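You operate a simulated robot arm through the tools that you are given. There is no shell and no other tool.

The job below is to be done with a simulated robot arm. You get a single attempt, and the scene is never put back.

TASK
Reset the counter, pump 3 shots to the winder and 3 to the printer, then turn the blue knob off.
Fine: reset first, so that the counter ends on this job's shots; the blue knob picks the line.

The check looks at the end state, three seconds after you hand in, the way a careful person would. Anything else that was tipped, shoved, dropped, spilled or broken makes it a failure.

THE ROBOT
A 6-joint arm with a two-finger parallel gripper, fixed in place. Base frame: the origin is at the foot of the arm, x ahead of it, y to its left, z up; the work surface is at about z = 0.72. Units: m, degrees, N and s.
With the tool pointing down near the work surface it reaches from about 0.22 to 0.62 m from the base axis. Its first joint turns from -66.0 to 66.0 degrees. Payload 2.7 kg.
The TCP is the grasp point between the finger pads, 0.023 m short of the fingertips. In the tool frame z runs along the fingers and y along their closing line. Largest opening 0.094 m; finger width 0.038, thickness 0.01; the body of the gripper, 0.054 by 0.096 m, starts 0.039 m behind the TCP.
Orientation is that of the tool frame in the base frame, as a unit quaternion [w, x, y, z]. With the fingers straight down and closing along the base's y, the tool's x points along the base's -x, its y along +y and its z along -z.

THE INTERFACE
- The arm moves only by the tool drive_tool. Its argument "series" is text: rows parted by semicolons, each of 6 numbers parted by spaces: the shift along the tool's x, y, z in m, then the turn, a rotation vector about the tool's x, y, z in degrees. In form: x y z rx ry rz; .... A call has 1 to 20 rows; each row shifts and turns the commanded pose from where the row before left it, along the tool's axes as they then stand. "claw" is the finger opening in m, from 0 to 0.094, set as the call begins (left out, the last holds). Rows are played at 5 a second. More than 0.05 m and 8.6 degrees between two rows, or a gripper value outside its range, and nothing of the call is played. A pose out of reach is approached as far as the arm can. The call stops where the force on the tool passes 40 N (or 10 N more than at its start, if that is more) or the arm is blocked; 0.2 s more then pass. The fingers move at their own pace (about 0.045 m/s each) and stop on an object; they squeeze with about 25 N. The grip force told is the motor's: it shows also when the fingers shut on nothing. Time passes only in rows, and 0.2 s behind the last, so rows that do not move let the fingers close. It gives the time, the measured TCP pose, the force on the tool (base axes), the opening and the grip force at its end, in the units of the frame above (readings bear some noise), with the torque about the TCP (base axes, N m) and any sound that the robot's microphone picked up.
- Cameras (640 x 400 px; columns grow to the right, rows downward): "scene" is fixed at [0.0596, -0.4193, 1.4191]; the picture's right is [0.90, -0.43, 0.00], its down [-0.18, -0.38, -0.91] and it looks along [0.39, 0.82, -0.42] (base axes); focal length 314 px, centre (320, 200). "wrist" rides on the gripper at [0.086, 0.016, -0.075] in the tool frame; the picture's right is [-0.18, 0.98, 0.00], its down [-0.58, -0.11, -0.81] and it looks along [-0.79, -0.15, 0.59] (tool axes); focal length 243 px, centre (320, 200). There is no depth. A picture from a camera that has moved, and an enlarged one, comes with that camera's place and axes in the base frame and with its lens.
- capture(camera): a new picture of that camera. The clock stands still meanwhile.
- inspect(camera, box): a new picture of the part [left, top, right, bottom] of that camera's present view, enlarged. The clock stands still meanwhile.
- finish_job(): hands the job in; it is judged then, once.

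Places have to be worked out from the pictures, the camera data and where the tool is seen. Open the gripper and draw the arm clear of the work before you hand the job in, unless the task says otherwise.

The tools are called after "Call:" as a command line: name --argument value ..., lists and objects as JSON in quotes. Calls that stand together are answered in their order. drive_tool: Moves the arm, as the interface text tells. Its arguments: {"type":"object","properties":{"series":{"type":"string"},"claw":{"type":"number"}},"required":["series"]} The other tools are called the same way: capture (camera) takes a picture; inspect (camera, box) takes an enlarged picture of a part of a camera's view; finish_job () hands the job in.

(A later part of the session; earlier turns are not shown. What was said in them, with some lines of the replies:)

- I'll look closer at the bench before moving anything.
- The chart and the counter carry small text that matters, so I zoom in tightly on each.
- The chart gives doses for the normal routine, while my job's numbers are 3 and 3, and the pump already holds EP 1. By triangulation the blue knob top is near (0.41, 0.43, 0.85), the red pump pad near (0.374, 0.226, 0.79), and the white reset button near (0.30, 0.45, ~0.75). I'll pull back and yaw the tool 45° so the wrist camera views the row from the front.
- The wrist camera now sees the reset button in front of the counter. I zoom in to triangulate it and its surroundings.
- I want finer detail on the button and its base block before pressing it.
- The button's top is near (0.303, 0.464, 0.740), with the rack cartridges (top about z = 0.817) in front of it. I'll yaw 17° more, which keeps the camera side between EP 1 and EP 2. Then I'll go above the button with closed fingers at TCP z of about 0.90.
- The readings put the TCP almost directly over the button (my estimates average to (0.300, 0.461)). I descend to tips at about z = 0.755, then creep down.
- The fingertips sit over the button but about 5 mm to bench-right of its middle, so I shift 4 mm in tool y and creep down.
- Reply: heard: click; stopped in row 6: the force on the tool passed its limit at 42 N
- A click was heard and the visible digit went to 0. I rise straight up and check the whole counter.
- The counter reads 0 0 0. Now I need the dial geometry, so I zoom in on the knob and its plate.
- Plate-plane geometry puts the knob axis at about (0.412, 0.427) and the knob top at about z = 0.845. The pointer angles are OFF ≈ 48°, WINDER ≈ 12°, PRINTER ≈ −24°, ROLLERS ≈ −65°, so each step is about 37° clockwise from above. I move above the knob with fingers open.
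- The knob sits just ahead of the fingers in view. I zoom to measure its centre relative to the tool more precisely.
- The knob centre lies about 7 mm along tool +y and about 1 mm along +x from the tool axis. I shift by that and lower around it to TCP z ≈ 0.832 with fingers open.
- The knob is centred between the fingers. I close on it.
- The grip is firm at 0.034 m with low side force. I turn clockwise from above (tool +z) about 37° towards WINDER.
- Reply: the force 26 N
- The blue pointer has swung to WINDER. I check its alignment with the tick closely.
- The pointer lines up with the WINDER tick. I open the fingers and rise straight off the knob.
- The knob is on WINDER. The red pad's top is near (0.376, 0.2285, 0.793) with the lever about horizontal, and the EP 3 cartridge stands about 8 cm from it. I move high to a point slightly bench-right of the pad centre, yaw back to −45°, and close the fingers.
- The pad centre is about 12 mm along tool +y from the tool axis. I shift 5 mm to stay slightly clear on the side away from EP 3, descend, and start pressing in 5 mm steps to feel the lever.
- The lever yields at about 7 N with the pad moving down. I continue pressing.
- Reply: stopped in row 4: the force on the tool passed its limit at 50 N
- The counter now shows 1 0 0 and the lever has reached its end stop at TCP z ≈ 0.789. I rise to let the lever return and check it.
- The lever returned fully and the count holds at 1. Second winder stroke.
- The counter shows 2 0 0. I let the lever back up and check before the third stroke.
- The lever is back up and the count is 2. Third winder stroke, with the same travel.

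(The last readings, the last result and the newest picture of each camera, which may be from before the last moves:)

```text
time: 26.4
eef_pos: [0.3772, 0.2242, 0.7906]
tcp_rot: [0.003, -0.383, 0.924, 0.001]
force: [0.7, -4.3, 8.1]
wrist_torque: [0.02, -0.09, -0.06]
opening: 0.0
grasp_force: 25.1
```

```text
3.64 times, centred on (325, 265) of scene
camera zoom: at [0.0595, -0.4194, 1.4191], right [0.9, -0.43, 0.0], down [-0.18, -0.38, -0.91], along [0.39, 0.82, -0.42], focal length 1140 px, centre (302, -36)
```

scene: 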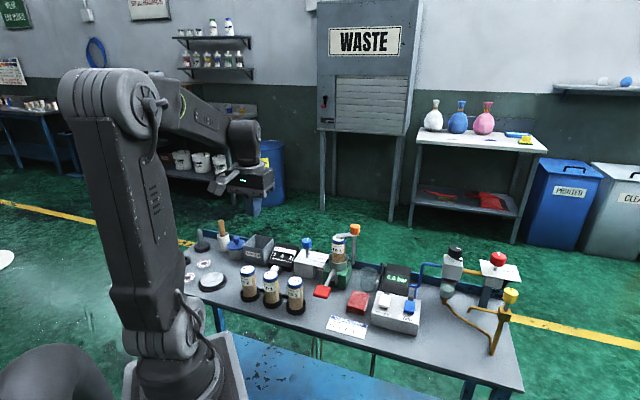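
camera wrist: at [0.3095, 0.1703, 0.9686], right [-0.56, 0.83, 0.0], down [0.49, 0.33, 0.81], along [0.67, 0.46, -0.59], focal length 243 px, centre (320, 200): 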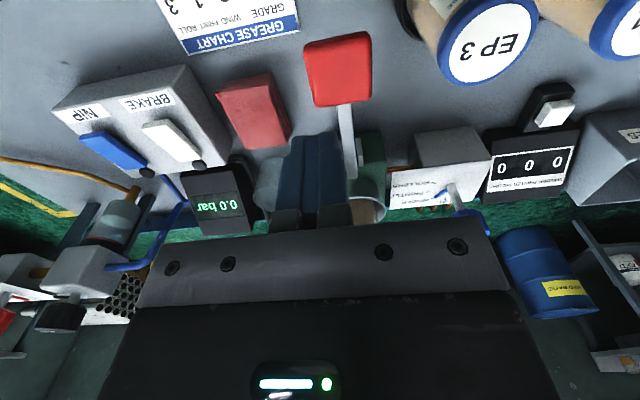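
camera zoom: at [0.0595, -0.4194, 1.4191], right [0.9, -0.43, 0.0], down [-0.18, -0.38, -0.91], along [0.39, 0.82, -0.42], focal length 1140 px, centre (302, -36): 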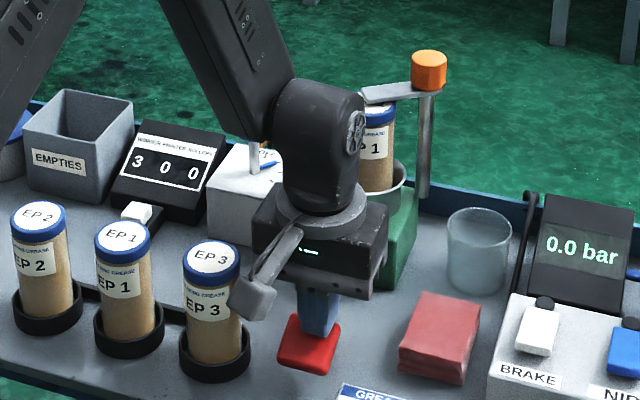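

The counter shows 3 0 0. I rise and return above the knob, turning back to the −62° starting yaw.

Call:
drive_tool --series "0 0 -0.04 0 0 0; 0 0 -0.04 0 0 0; 0 0 -0.04 0 0 0; 0 0 -0.04 0 0 0; -0.0331 0.0248 0 0 0 0; -0.0331 0.0248 0 0 0 0; -0.0331 0.0248 0 0 0 0; -0.0331 0.0248 0 0 0 0; -0.0331 0.0248 0 0 0 0; 0 0 0 0 0 -8.5; 0 0 0 0 0 -8.5; 0 0 0 0 0 0"

Call:
drive_tool --series "0 0 0 0 0 0; 0 0 0 0 0 0; 0 0 0 0 0 0; 0 0 0 0 0 0" --claw 0.07

Call:
capture --camera "wrist"

Call:
inspect --camera "scene" --box '[260, 210, 390, 320]'

```text
time: 29.0
eef_pos: [0.4043, 0.4278, 0.9514]
tcp_rot: [0.001, -0.516, 0.857, 0.001]
force: [-0.8, 0.0, 0.7]
wrist_torque: [0.0, 0.01, -0.05]
opening: 0.0
grasp_force: 24.9
```

```text
time: 30.0
eef_pos: [0.4038, 0.4269, 0.9522]
tcp_rot: [0.001, -0.515, 0.857, 0.001]
force: [0.5, -0.4, -0.7]
wrist_torque: [-0.02, 0.0, 0.0]
opening: 0.07
grasp_force: 0.1
```

```text
taken
camera wrist: at [0.3485, 0.3582, 1.0259], right [-0.78, 0.62, 0.0], down [0.37, 0.46, 0.81], along [0.5, 0.63, -0.59], focal length 243 px, centre (320, 200)
```

wrist: 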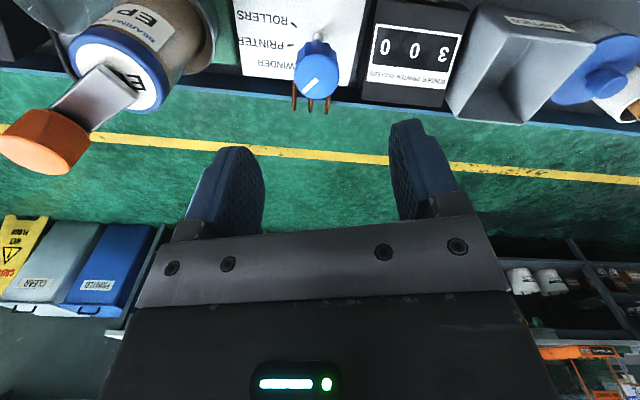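

```text
3.64 times, centred on (325, 265) of scene
camera zoom: at [0.0596, -0.4193, 1.4191], right [0.9, -0.43, 0.0], down [-0.18, -0.38, -0.91], along [0.39, 0.82, -0.42], focal length 1140 px, centre (302, -36)
```

zoom: 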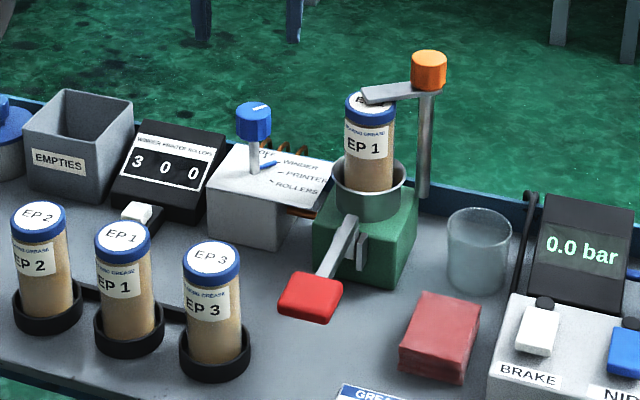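

The count is 3 0 0, the lever is up, and the knob is nearly centred under the tool. I trim about 3 mm, lower to grip height, and check.

Call:
drive_tool --series "-0.003 -0.002 0.03 0 0 0; 0 0 0.03 0 0 0; 0 0 0.03 0 0 0; 0 0 0.027 0 0 0; 0 0 0 0 0 0" --claw 0.07

Call:
capture --camera "wrist"

```text
time: 31.2
eef_pos: [0.4078, 0.4313, 0.8342]
tcp_rot: [0.002, -0.515, 0.857, 0.001]
force: [-0.3, -0.6, -0.4]
wrist_torque: [0.02, 0.04, 0.04]
opening: 0.0702
grasp_force: 0.1
```

```text
taken
camera wrist: at [0.3523, 0.3604, 0.9094], right [-0.78, 0.62, 0.0], down [0.37, 0.46, 0.81], along [0.5, 0.63, -0.59], focal length 243 px, centre (320, 200)
```

wrist: 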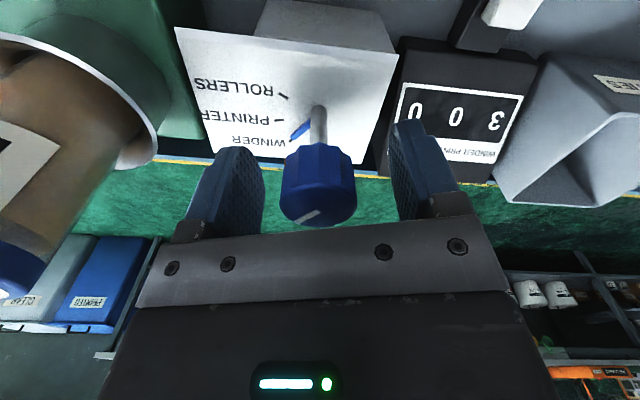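

The knob is well centred again. I close and turn another 36° clockwise to PRINTER.

Call:
drive_tool --series "0.0015 0 0 0 0 0; 0 0 0 0 0 0; 0 0 0 0 0 0; 0 0 0 0 0 0; 0 0 0 0 0 0" --claw 0.02

Call:
drive_tool --series "0 0 0 0 0 6; 0 0 0 0 0 6; 0 0 0 0 0 6; 0 0 0 0 0 6; 0 0 0 0 0 6; 0 0 0 0 0 6; 0 0 0 0 0 0"

Call:
inspect --camera "scene" --box '[303, 243, 333, 267]'

Call:
capture --camera "wrist"

```text
time: 32.4
eef_pos: [0.4067, 0.4295, 0.8354]
tcp_rot: [0.001, -0.515, 0.857, 0.002]
force: [-3.1, 0.5, -0.6]
wrist_torque: [0.31, -0.13, -0.04]
opening: 0.0337
grasp_force: 45.2
```

```text
time: 34.0
eef_pos: [0.4074, 0.4276, 0.8347]
tcp_rot: [-0.002, -0.225, 0.974, 0.0]
force: [-24.2, -13.2, 14.4]
wrist_torque: [0.16, -0.08, -0.07]
opening: 0.0336
grasp_force: 45.2
```

```text
16.00 times, centred on (318, 255) of scene
camera zoom: at [0.0588, -0.4198, 1.419], right [0.9, -0.43, 0.0], down [-0.18, -0.38, -0.91], along [0.39, 0.82, -0.42], focal length 5015 px, centre (352, -680)
```

zoom: 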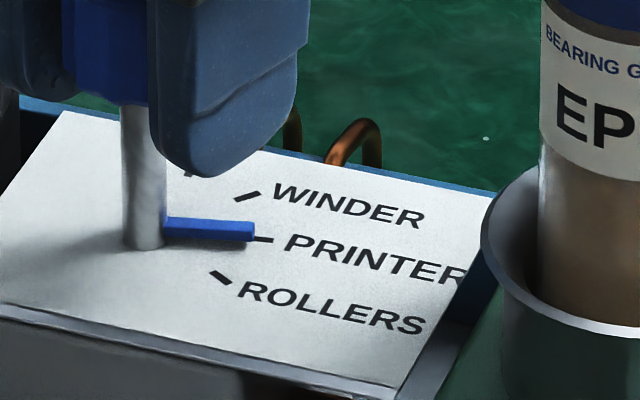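

```text
taken
camera wrist: at [0.3225, 0.4044, 0.9102], right [-0.26, 0.96, 0.0], down [0.57, 0.16, 0.81], along [0.78, 0.21, -0.59], focal length 243 px, centre (320, 200)
```

wrist: 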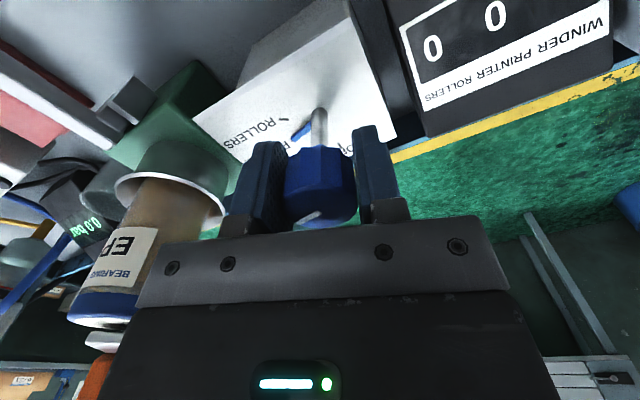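

The pointer lines up with PRINTER. I release, rise, and move back to the pump with closed fingers.

Call:
drive_tool --series "0 0 0 0 0 0; 0 0 0 0 0 0; 0 0 0 0 0 0; 0 0 -0.02 0 0 0; 0 0 -0.04 0 0 0; 0 0 -0.04 0 0 0; 0 0 -0.02 0 0 0; 0 0 0 0 0 0" --claw 0.07

Call:
inspect --camera "scene" --box '[295, 235, 335, 271]'

```text
time: 35.8
eef_pos: [0.4093, 0.429, 0.9543]
tcp_rot: [0.001, -0.225, 0.974, 0.001]
force: [-0.2, -1.0, -0.7]
wrist_torque: [-0.01, 0.02, -0.01]
opening: 0.0701
grasp_force: 0.0
```

```text
11.11 times, centred on (315, 253) of scene
camera zoom: at [0.0596, -0.4193, 1.4191], right [0.9, -0.43, 0.0], down [-0.18, -0.38, -0.91], along [0.39, 0.82, -0.42], focal length 3483 px, centre (376, -389)
```

zoom: 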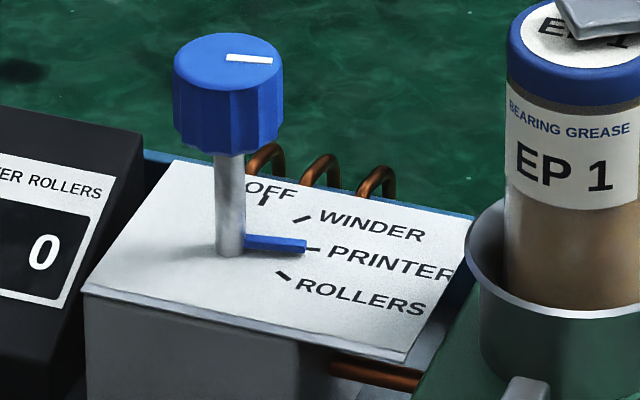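

The knob sits on PRINTER. I travel high to the pump pad again, yaw to −45°, and stop just above the pad.

Call:
drive_tool --series "0.0237 -0.0341 0 0 0 0; 0.0237 -0.0341 0 0 0 0; 0.0237 -0.0341 0 0 0 0; 0.0237 -0.0341 0 0 0 0; 0.0237 -0.0341 0 0 0 0; 0 0 0 0 0 -6.3; 0 0 0 0 0 -6.3; 0 0 0 0 0 -6.3; 0 0 0.04 0 0 0; 0 0 0.04 0 0 0; 0 0 0.029 0 0 0; 0 0 0 0 0 0" --claw 0

Call:
capture --camera "wrist"

Call:
inspect --camera "scene" --box '[260, 210, 390, 320]'

```text
time: 38.4
eef_pos: [0.3758, 0.219, 0.8439]
tcp_rot: [0.001, -0.383, 0.924, 0.002]
force: [-0.2, -0.5, -0.4]
wrist_torque: [0.03, 0.0, 0.04]
opening: 0.0001
grasp_force: 25.1
```

```text
taken
camera wrist: at [0.3022, 0.1698, 0.9198], right [-0.56, 0.83, 0.0], down [0.49, 0.33, 0.81], along [0.67, 0.46, -0.59], focal length 243 px, centre (320, 200)
```

wrist: 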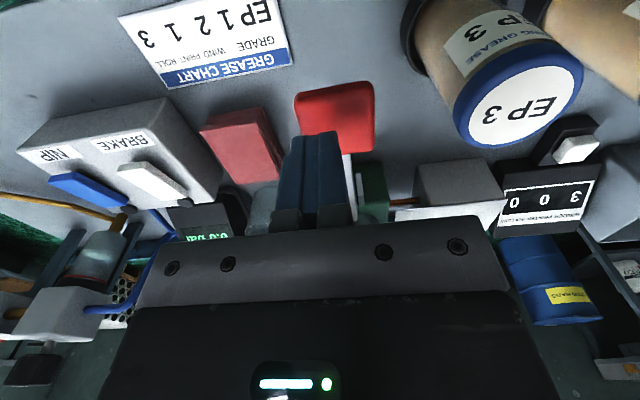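

```text
3.64 times, centred on (325, 265) of scene
camera zoom: at [0.0596, -0.4193, 1.4191], right [0.9, -0.43, 0.0], down [-0.18, -0.38, -0.91], along [0.39, 0.82, -0.42], focal length 1140 px, centre (302, -36)
```

zoom: 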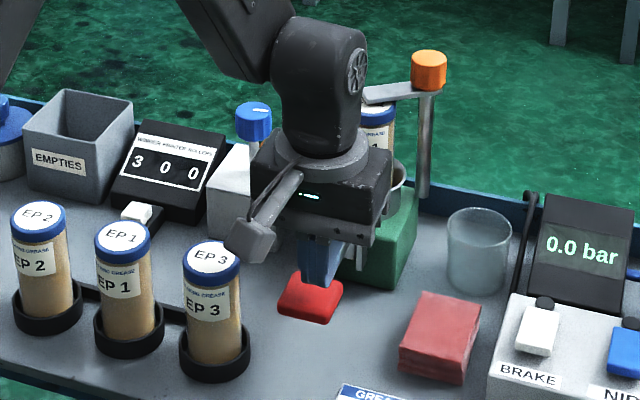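

The tip is about 5 mm off the earlier contact point, so I correct that in the first row and make the first printer stroke.

Call:
drive_tool --series "-0.0045 0.0035 0.005 0 0 0; 0 0 0.01 0 0 0; 0 0 0.01 0 0 0; 0 0 0.008 0 0 0; 0 0 0.008 0 0 0; 0 0 0.006 0 0 0; 0 0 0.004 0 0 0; 0 0 0.003 0 0 0"

Call:
inspect --camera "scene" --box '[260, 210, 390, 320]'

```text
time: 40.2
eef_pos: [0.3777, 0.231, 0.7916]
tcp_rot: [0.002, -0.382, 0.924, 0.001]
force: [-4.0, -0.2, 7.4]
wrist_torque: [0.06, -0.03, 0.03]
opening: 0.0
grasp_force: 24.6
```

```text
3.64 times, centred on (325, 265) of scene
camera zoom: at [0.0594, -0.4193, 1.4191], right [0.9, -0.43, 0.0], down [-0.18, -0.38, -0.91], along [0.39, 0.82, -0.42], focal length 1140 px, centre (302, -36)
```

zoom: 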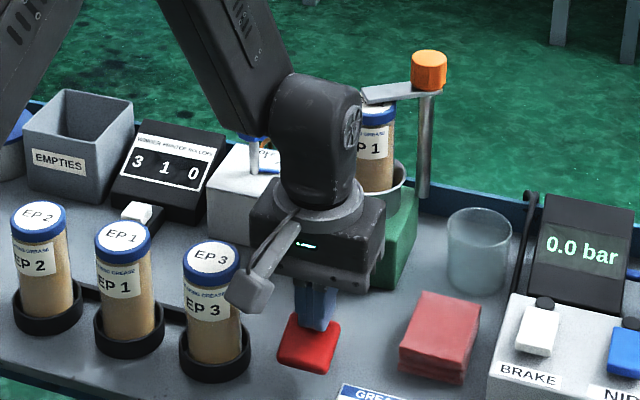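

The counter shows 3 1 0. I raise and make the next stroke after checking the lever's return.

Call:
drive_tool --series "0.002 -0.003 -0.014 0 0 0; 0 0 -0.02 0 0 0; 0 0 -0.02 0 0 0; 0 0 0 0 0 0; 0 0 0 0 0 0"

Call:
inspect --camera "scene" --box '[260, 210, 390, 320]'

```text
time: 41.4
eef_pos: [0.3786, 0.2262, 0.8435]
tcp_rot: [0.001, -0.382, 0.924, 0.001]
force: [0.2, -0.8, 0.0]
wrist_torque: [0.01, 0.02, 0.0]
opening: 0.0
grasp_force: 25.0
```

```text
3.64 times, centred on (325, 265) of scene
camera zoom: at [0.0596, -0.4193, 1.4191], right [0.9, -0.43, 0.0], down [-0.18, -0.38, -0.91], along [0.39, 0.82, -0.42], focal length 1140 px, centre (302, -36)
```

zoom: 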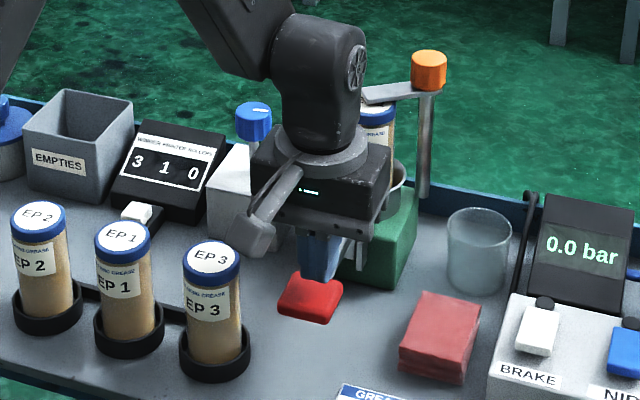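

The lever is up and the count is 3 1 0. Second printer stroke.

Call:
drive_tool --series "0 0 0.015 0 0 0; 0 0 0.01 0 0 0; 0 0 0.008 0 0 0; 0 0 0.008 0 0 0; 0 0 0.006 0 0 0; 0 0 0.004 0 0 0; 0 0 0.002 0 0 0"

Call:
inspect --camera "scene" --box '[260, 210, 390, 320]'

```text
time: 43.0
eef_pos: [0.3791, 0.2286, 0.793]
tcp_rot: [0.003, -0.384, 0.924, 0.002]
force: [-1.5, 3.3, 7.5]
wrist_torque: [0.13, 0.0, -0.01]
opening: 0.0
grasp_force: 25.3
```

```text
3.64 times, centred on (325, 265) of scene
camera zoom: at [0.0595, -0.4192, 1.4191], right [0.9, -0.43, 0.0], down [-0.18, -0.38, -0.91], along [0.39, 0.82, -0.42], focal length 1140 px, centre (302, -36)
```

zoom: 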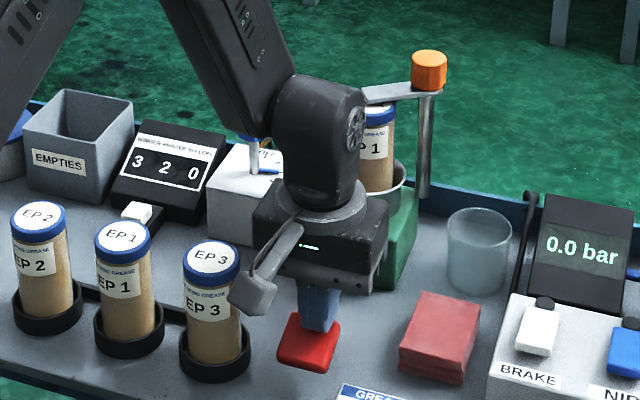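

The counter shows 3 2 0. I raise for the lever's return.

Call:
drive_tool --series "0 0 -0.013 0 0 0; 0 0 -0.02 0 0 0; 0 0 -0.02 0 0 0; 0 0 0 0 0 0; 0 0 0 0 0 0"

Call:
inspect --camera "scene" --box '[260, 210, 390, 320]'

```text
time: 44.2
eef_pos: [0.3774, 0.2257, 0.8446]
tcp_rot: [0.002, -0.382, 0.924, 0.001]
force: [0.2, -0.6, 0.5]
wrist_torque: [-0.01, 0.0, 0.0]
opening: 0.0
grasp_force: 24.7
```

```text
3.64 times, centred on (325, 265) of scene
camera zoom: at [0.0596, -0.4193, 1.4191], right [0.9, -0.43, 0.0], down [-0.18, -0.38, -0.91], along [0.39, 0.82, -0.42], focal length 1140 px, centre (302, -36)
```

zoom: 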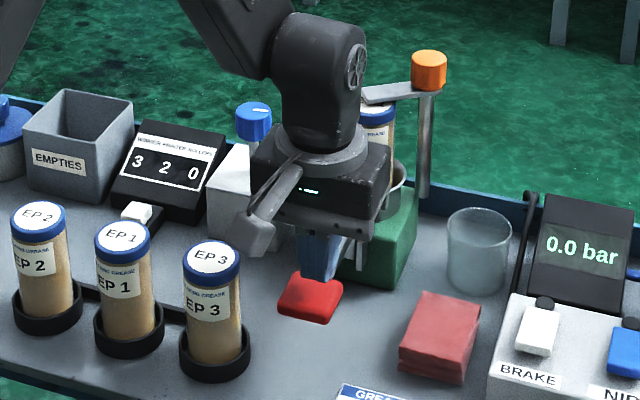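

The lever is up at 3 2 0. Third and last printer stroke.

Call:
drive_tool --series "0 0 0.016 0 0 0; 0 0 0.01 0 0 0; 0 0 0.008 0 0 0; 0 0 0.008 0 0 0; 0 0 0.006 0 0 0; 0 0 0.004 0 0 0; 0 0 0.002 0 0 0"

Call:
inspect --camera "scene" --box '[260, 210, 390, 320]'

```text
time: 45.8
eef_pos: [0.3794, 0.2276, 0.7908]
tcp_rot: [0.002, -0.382, 0.924, 0.002]
force: [0.0, -4.1, 8.9]
wrist_torque: [-0.02, -0.06, -0.01]
opening: 0.0001
grasp_force: 24.6
```

```text
3.64 times, centred on (325, 265) of scene
camera zoom: at [0.0595, -0.4194, 1.4191], right [0.9, -0.43, 0.0], down [-0.18, -0.38, -0.91], along [0.39, 0.82, -0.42], focal length 1140 px, centre (302, -36)
```

zoom: 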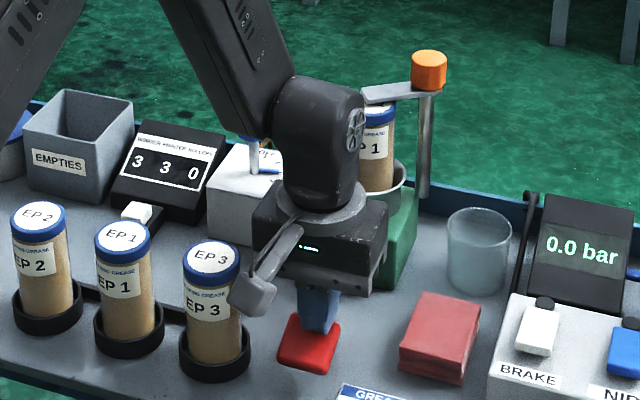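

The counter shows 3 3 0. I rise and return above the knob at a yaw near −9°, so I can turn 72° counter-clockwise to OFF in one grip.

Call:
drive_tool --series "0 0 -0.04 0 0 0; 0 0 -0.04 0 0 0; 0 0 -0.04 0 0 0; 0 0 -0.04 0 0 0; -0.0323 0.0246 0 0 0 0; -0.0323 0.0246 0 0 0 0; -0.0323 0.0246 0 0 0 0; -0.0323 0.0246 0 0 0 0; -0.0323 0.0246 0 0 0 0; 0 0 0 0 0 7.2; 0 0 0 0 0 7.2; 0 0 0 0 0 7.2; 0 0 0 0 0 7.2; 0 0 0 0 0 7.2; 0 0 0 0 0 0" --claw 0

Call:
drive_tool --series "0 0 0 0 0 0; 0 0 0 0 0 0; 0 0 0 0 0 0; 0 0 0 0 0 0" --claw 0.07

Call:
capture --camera "wrist"

Call:
inspect --camera "scene" --box '[260, 210, 390, 320]'

```text
time: 49.0
eef_pos: [0.4067, 0.426, 0.9511]
tcp_rot: [0.0, -0.077, 0.997, 0.002]
force: [-1.3, 0.1, 0.0]
wrist_torque: [0.0, 0.0, 0.0]
opening: 0.0
grasp_force: 25.1
```

```text
time: 50.0
eef_pos: [0.4072, 0.4259, 0.9506]
tcp_rot: [0.001, -0.077, 0.997, 0.001]
force: [-0.3, -0.2, -0.3]
wrist_torque: [-0.01, -0.01, -0.03]
opening: 0.0701
grasp_force: 0.1
```

```text
taken
camera wrist: at [0.3187, 0.4282, 1.0259], right [0.03, 1.0, 0.0], down [0.59, -0.02, 0.81], along [0.81, -0.02, -0.59], focal length 243 px, centre (320, 200)
```

wrist: 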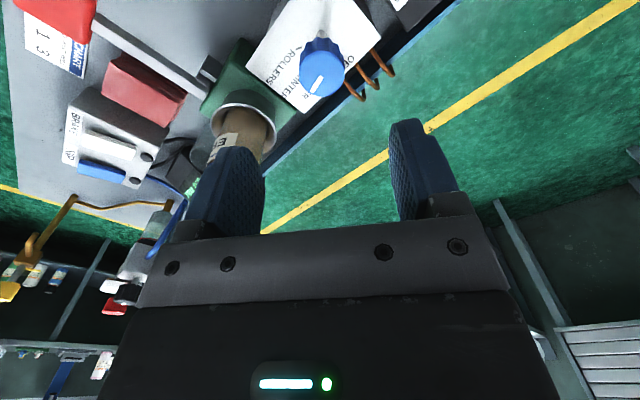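

```text
3.64 times, centred on (325, 265) of scene
camera zoom: at [0.0596, -0.4193, 1.4191], right [0.9, -0.43, 0.0], down [-0.18, -0.38, -0.91], along [0.39, 0.82, -0.42], focal length 1140 px, centre (302, -36)
```

zoom: 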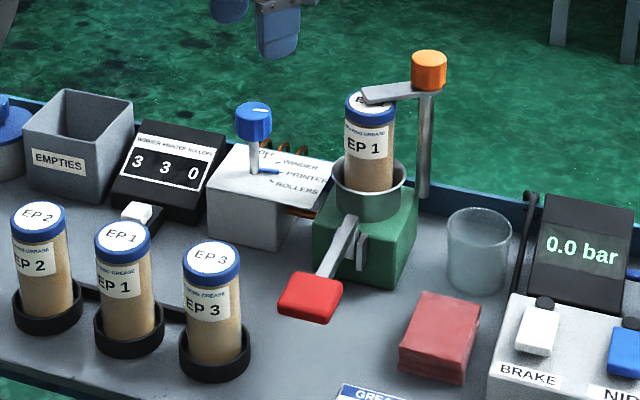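

The count 3 3 0 holds and the knob is centred within 2 mm. I lower onto it with a slight y trim.

Call:
drive_tool --series "0 0.002 0.03 0 0 0; 0 0 0.03 0 0 0; 0 0 0.03 0 0 0; 0 0 0.026 0 0 0; 0 0 0 0 0 0" --claw 0.07

Call:
capture --camera "wrist"

```text
time: 51.2
eef_pos: [0.4082, 0.4292, 0.8341]
tcp_rot: [0.001, -0.078, 0.997, 0.002]
force: [-0.1, -0.3, 0.0]
wrist_torque: [-0.01, -0.03, 0.01]
opening: 0.07
grasp_force: 0.0
```

```text
taken
camera wrist: at [0.3193, 0.4303, 0.9091], right [0.03, 1.0, 0.0], down [0.59, -0.02, 0.81], along [0.81, -0.02, -0.59], focal length 243 px, centre (320, 200)
```

wrist: 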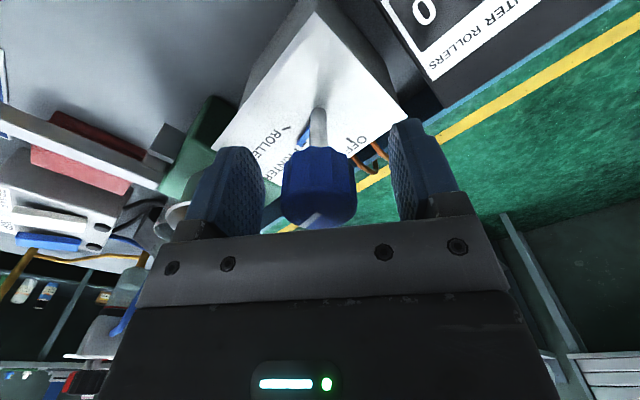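

The knob is centred. I close on it, then turn 36° counter-clockwise (tool −z) first and check.

Call:
drive_tool --series "0 0 0 0 0 0; 0 0 0 0 0 0; 0 0 0 0 0 0; 0 0 0 0 0 0; 0 0 0 0 0 0" --claw 0.02

Call:
drive_tool --series "0 0 0 0 0 -6; 0 0 0 0 0 -6; 0 0 0 0 0 -6; 0 0 0 0 0 -6; 0 0 0 0 0 -6; 0 0 0 0 0 -6; 0 0 0 0 0 0"

Call:
inspect --camera "scene" --box '[295, 235, 335, 271]'

```text
time: 52.4
eef_pos: [0.4073, 0.4282, 0.8354]
tcp_rot: [0.0, -0.077, 0.997, 0.001]
force: [0.8, -4.5, 1.0]
wrist_torque: [-0.09, 0.11, 0.0]
opening: 0.0331
grasp_force: 44.9
```

```text
time: 54.0
eef_pos: [0.4079, 0.4277, 0.8331]
tcp_rot: [0.001, -0.383, 0.924, 0.002]
force: [25.5, 2.6, -20.9]
wrist_torque: [0.31, -0.13, 0.01]
opening: 0.0335
grasp_force: 44.8
```

```text
11.11 times, centred on (315, 253) of scene
camera zoom: at [0.0604, -0.4189, 1.4192], right [0.9, -0.43, 0.0], down [-0.18, -0.38, -0.91], along [0.39, 0.82, -0.42], focal length 3483 px, centre (376, -389)
```

zoom: 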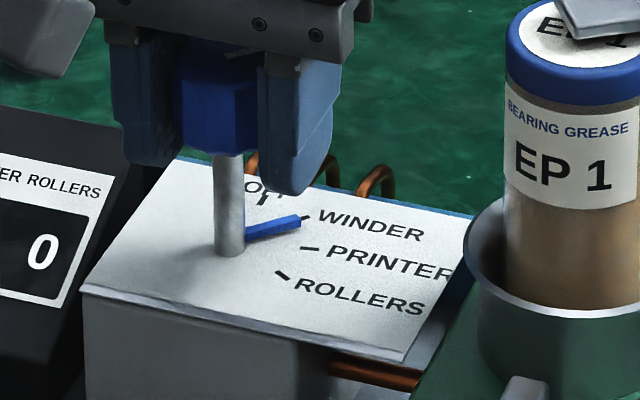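

The pointer is on WINDER on the way back, but strain has built up (about 33 N). I open in place to relax it, then re-grip for the final step to OFF.

Call:
drive_tool --series "0 0 0 0 0 0; 0 0 0 0 0 0; 0 0 0 0 0 0; 0 0 0 0 0 0" --claw 0.06

Call:
capture --camera "wrist"

```text
time: 55.0
eef_pos: [0.4052, 0.4289, 0.8352]
tcp_rot: [0.001, -0.382, 0.924, 0.003]
force: [-0.2, 0.8, -0.6]
wrist_torque: [0.01, 0.02, -0.01]
opening: 0.06
grasp_force: 0.0
```

```text
taken
camera wrist: at [0.333, 0.3782, 0.9102], right [-0.56, 0.83, 0.0], down [0.49, 0.33, 0.81], along [0.67, 0.46, -0.59], focal length 243 px, centre (320, 200)
```

wrist: 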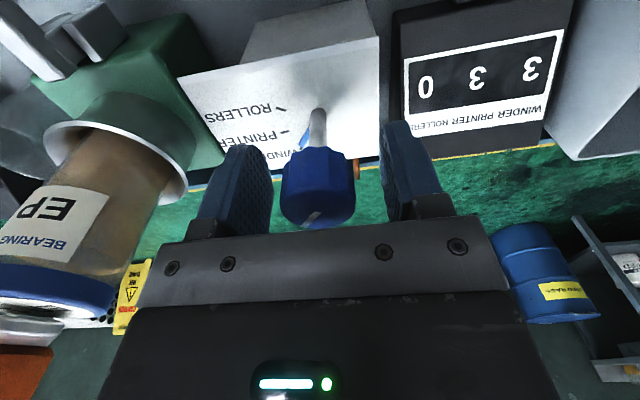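

Strain is gone and the knob stays centred. I re-grip and turn the last 36° counter-clockwise to OFF.

Call:
drive_tool --series "-0.0007 -0.0012 0 0 0 0; 0 0 0 0 0 0; 0 0 0 0 0 0; 0 0 0 0 0 0; 0 0 0 0 0 0" --claw 0.02

Call:
drive_tool --series "0 0 0 0 0 -6; 0 0 0 0 0 -6; 0 0 0 0 0 -6; 0 0 0 0 0 -6; 0 0 0 0 0 -6; 0 0 0 0 0 -6; 0 0 0 0 0 0"

Call:
inspect --camera "scene" --box '[295, 235, 335, 271]'

Call:
capture --camera "wrist"

```text
time: 56.2
eef_pos: [0.4064, 0.4284, 0.8362]
tcp_rot: [0.001, -0.382, 0.924, 0.002]
force: [-2.2, 1.2, -0.3]
wrist_torque: [0.05, 0.05, 0.02]
opening: 0.0336
grasp_force: 45.0
```

```text
time: 57.8
eef_pos: [0.4064, 0.4284, 0.8352]
tcp_rot: [0.002, -0.65, 0.76, 0.001]
force: [-8.4, -6.0, 7.0]
wrist_torque: [1.09, 0.13, 0.0]
opening: 0.0336
grasp_force: 45.3
```

```text
11.11 times, centred on (315, 253) of scene
camera zoom: at [0.0593, -0.4195, 1.419], right [0.9, -0.43, 0.0], down [-0.18, -0.38, -0.91], along [0.39, 0.82, -0.42], focal length 3483 px, centre (376, -389)
```

zoom: 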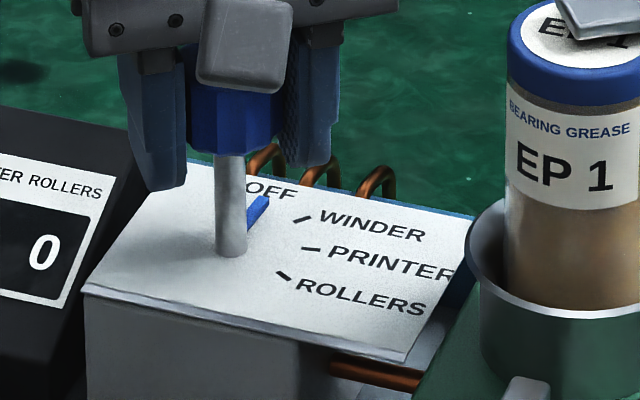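

```text
taken
camera wrist: at [0.3769, 0.3449, 0.91], right [-0.94, 0.34, 0.0], down [0.2, 0.55, 0.81], along [0.27, 0.76, -0.59], focal length 243 px, centre (320, 200)
```

wrist: 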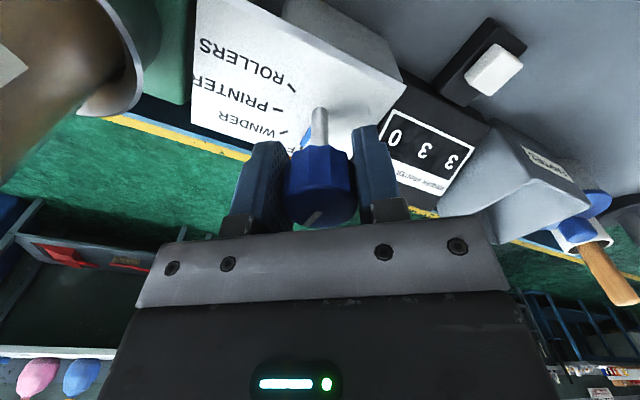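

The pointer is at OFF. I release, rise clear, and compare with the start picture.

Call:
drive_tool --series "0 0 0 0 0 0; 0 0 0 0 0 0; 0 0 0 0 0 0; 0 0 -0.02 0 0 0; 0 0 -0.04 0 0 0; 0 0 -0.04 0 0 0; 0 0 -0.04 0 0 0; 0 0 0 0 0 0" --claw 0.07

Call:
inspect --camera "scene" --box '[295, 230, 345, 280]'

Call:
inspect --camera "scene" --box '[303, 243, 333, 267]'

Call:
inspect --camera "scene" --box '[190, 210, 370, 330]'

```text
time: 59.6
eef_pos: [0.4076, 0.4267, 0.9771]
tcp_rot: [0.002, -0.648, 0.761, 0.001]
force: [-0.4, 0.6, 0.6]
wrist_torque: [0.01, -0.02, 0.01]
opening: 0.0699
grasp_force: 0.1
```

```text
8.00 times, centred on (320, 255) of scene
camera zoom: at [0.0596, -0.4193, 1.4191], right [0.9, -0.43, 0.0], down [-0.18, -0.38, -0.91], along [0.39, 0.82, -0.42], focal length 2508 px, centre (320, -240)
```

zoom: 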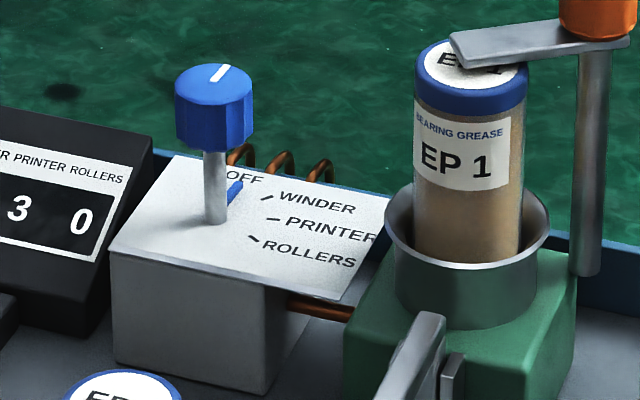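

```text
16.00 times, centred on (318, 255) of scene
camera zoom: at [0.0596, -0.4193, 1.4191], right [0.9, -0.43, 0.0], down [-0.18, -0.38, -0.91], along [0.39, 0.82, -0.42], focal length 5015 px, centre (352, -680)
```

zoom: 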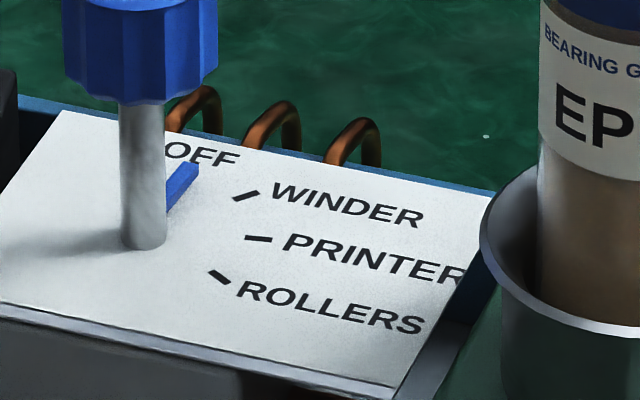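

```text
3.33 times, centred on (280, 270) of scene
camera zoom: at [0.0596, -0.4193, 1.4191], right [0.9, -0.43, 0.0], down [-0.18, -0.38, -0.91], along [0.39, 0.82, -0.42], focal length 1045 px, centre (453, -33)
```

zoom: 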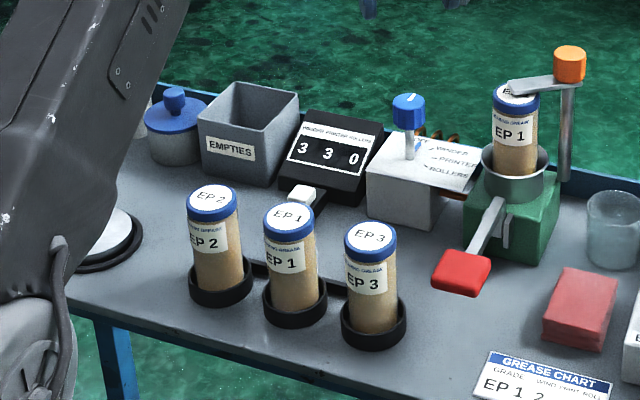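

The counter shows 3 3 0, the pump lever is up, and nothing looks disturbed. I take the same crop as at the start to compare the OFF pointer exactly.

Call:
inspect --camera "scene" --box '[262, 238, 312, 272]'

Call:
inspect --camera "scene" --box '[290, 220, 370, 300]'

Call:
inspect --camera "wrist" --box '[240, 0, 400, 120]'

```text
11.76 times, centred on (287, 255) of scene
camera zoom: at [0.0596, -0.4193, 1.4191], right [0.9, -0.43, 0.0], down [-0.18, -0.38, -0.91], along [0.39, 0.82, -0.42], focal length 3688 px, centre (708, -447)
```

zoom: 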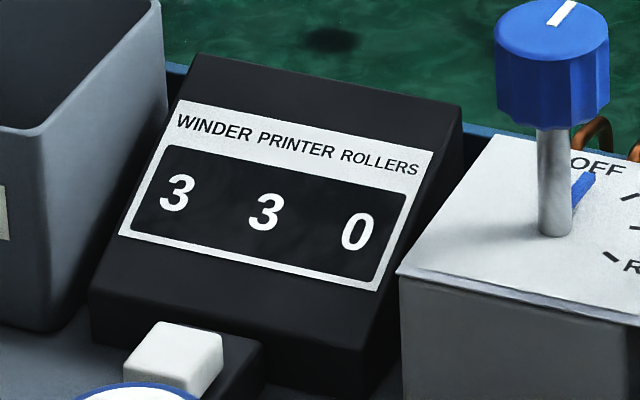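

```text
5.00 times, centred on (330, 260) of scene
camera zoom: at [0.0596, -0.4193, 1.4191], right [0.9, -0.43, 0.0], down [-0.18, -0.38, -0.91], along [0.39, 0.82, -0.42], focal length 1567 px, centre (270, -100)
```

zoom: 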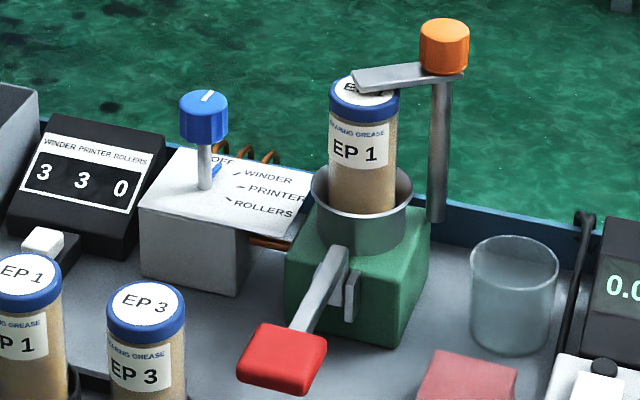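

```text
3.33 times, centred on (320, 60) of wrist
camera zoom: at [0.3783, 0.3427, 1.0522], right [-0.94, 0.34, 0.0], down [0.2, 0.55, 0.81], along [0.27, 0.76, -0.59], focal length 809 px, centre (320, 667)
```

zoom: 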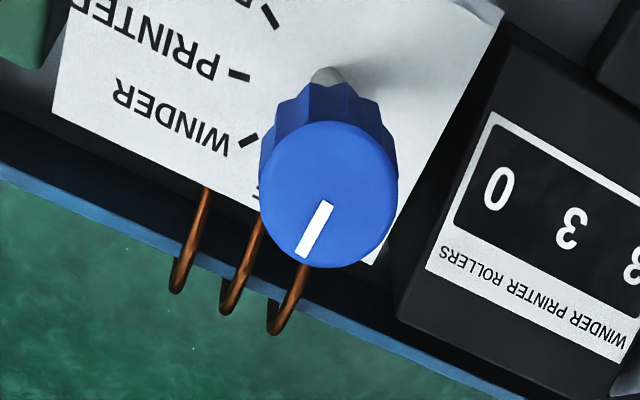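

The knob pointer and its white mark match the OFF position to within about 2°, and everything else looks as it did at the start. I open fully and draw the arm up and back clear of the bench.

Call:
drive_tool --series "0 0 -0.03 0 0 0; 0.024 0.029 -0.02 0 0 0; 0.024 0.029 -0.02 0 0 0; 0.024 0.029 -0.02 0 0 0; 0.024 0.029 -0.02 0 0 0; 0 0 -0.02 0 0 0; 0 0 0 0 0 0; 0 0 0 0 0 0" --claw 0.094

Call:
capture --camera "scene"

Call:
inspect --camera "scene" --box '[190, 210, 370, 330]'

Call:
inspect --camera "scene" --box '[310, 215, 530, 360]'

```text
time: 61.4
eef_pos: [0.2771, 0.3503, 1.106]
tcp_rot: [0.001, -0.649, 0.761, 0.002]
force: [-0.5, 0.6, 0.1]
wrist_torque: [0.0, 0.02, -0.01]
opening: 0.0939
grasp_force: 0.1
```

```text
taken
```

scene: 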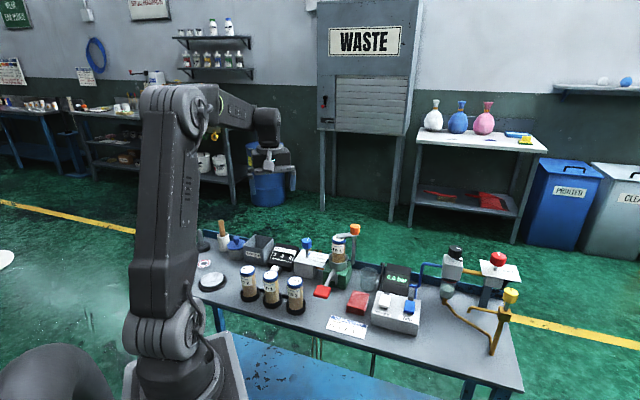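

```text
3.33 times, centred on (280, 270) of scene
camera zoom: at [0.0596, -0.4193, 1.4191], right [0.9, -0.43, 0.0], down [-0.18, -0.38, -0.91], along [0.39, 0.82, -0.42], focal length 1045 px, centre (453, -33)
```

zoom: 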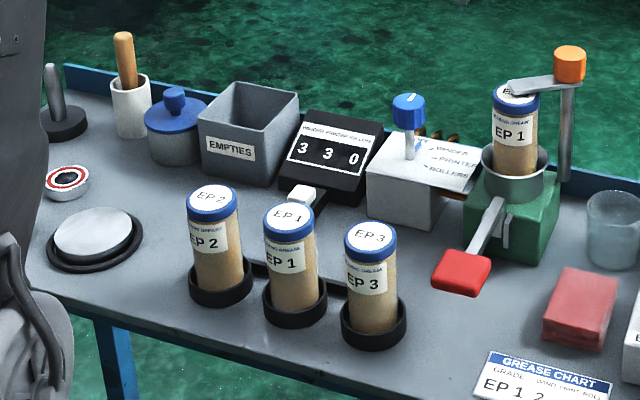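

```text
2.76 times, centred on (420, 288) of scene
camera zoom: at [0.0596, -0.4193, 1.4191], right [0.9, -0.43, 0.0], down [-0.18, -0.38, -0.91], along [0.39, 0.82, -0.42], focal length 865 px, centre (44, -41)
```

zoom: 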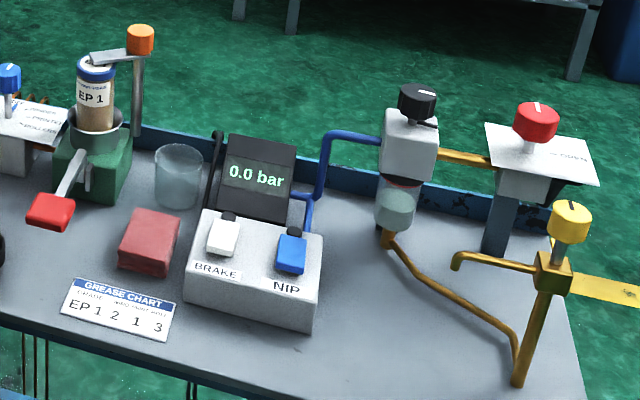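

The counter reads 3 3 0, the blue knob is at OFF, and the lever is up. The rest of the bench matches the first picture, and the arm is clear with the gripper open, so I hand in the job.

Call:
finish_job

```text
The job is handed in.
```

I reset the counter, pumped 3 shots to the winder and 3 to the printer, and turned the blue knob back to OFF. I've handed the job in but have not seen the check's result.

- **Counter:** it went to 0 0 0 after the reset and ended on 3 3 0 (winder, printer, rollers). I checked it after every stroke.
- **Blue knob:** its pointer sits on OFF, about 2–3° from where it started by my estimate from the pictures.
- **Grease chart:** it lists other amounts for EP 1 (winder 2, printer 1, rollers 3). I followed your 3 and 3, using the EP 1 cartridge already in the pump.
- **Rest of the bench:** it looks the same as in the first pictures. The pump lever is up, and the arm is clear with the gripper open.
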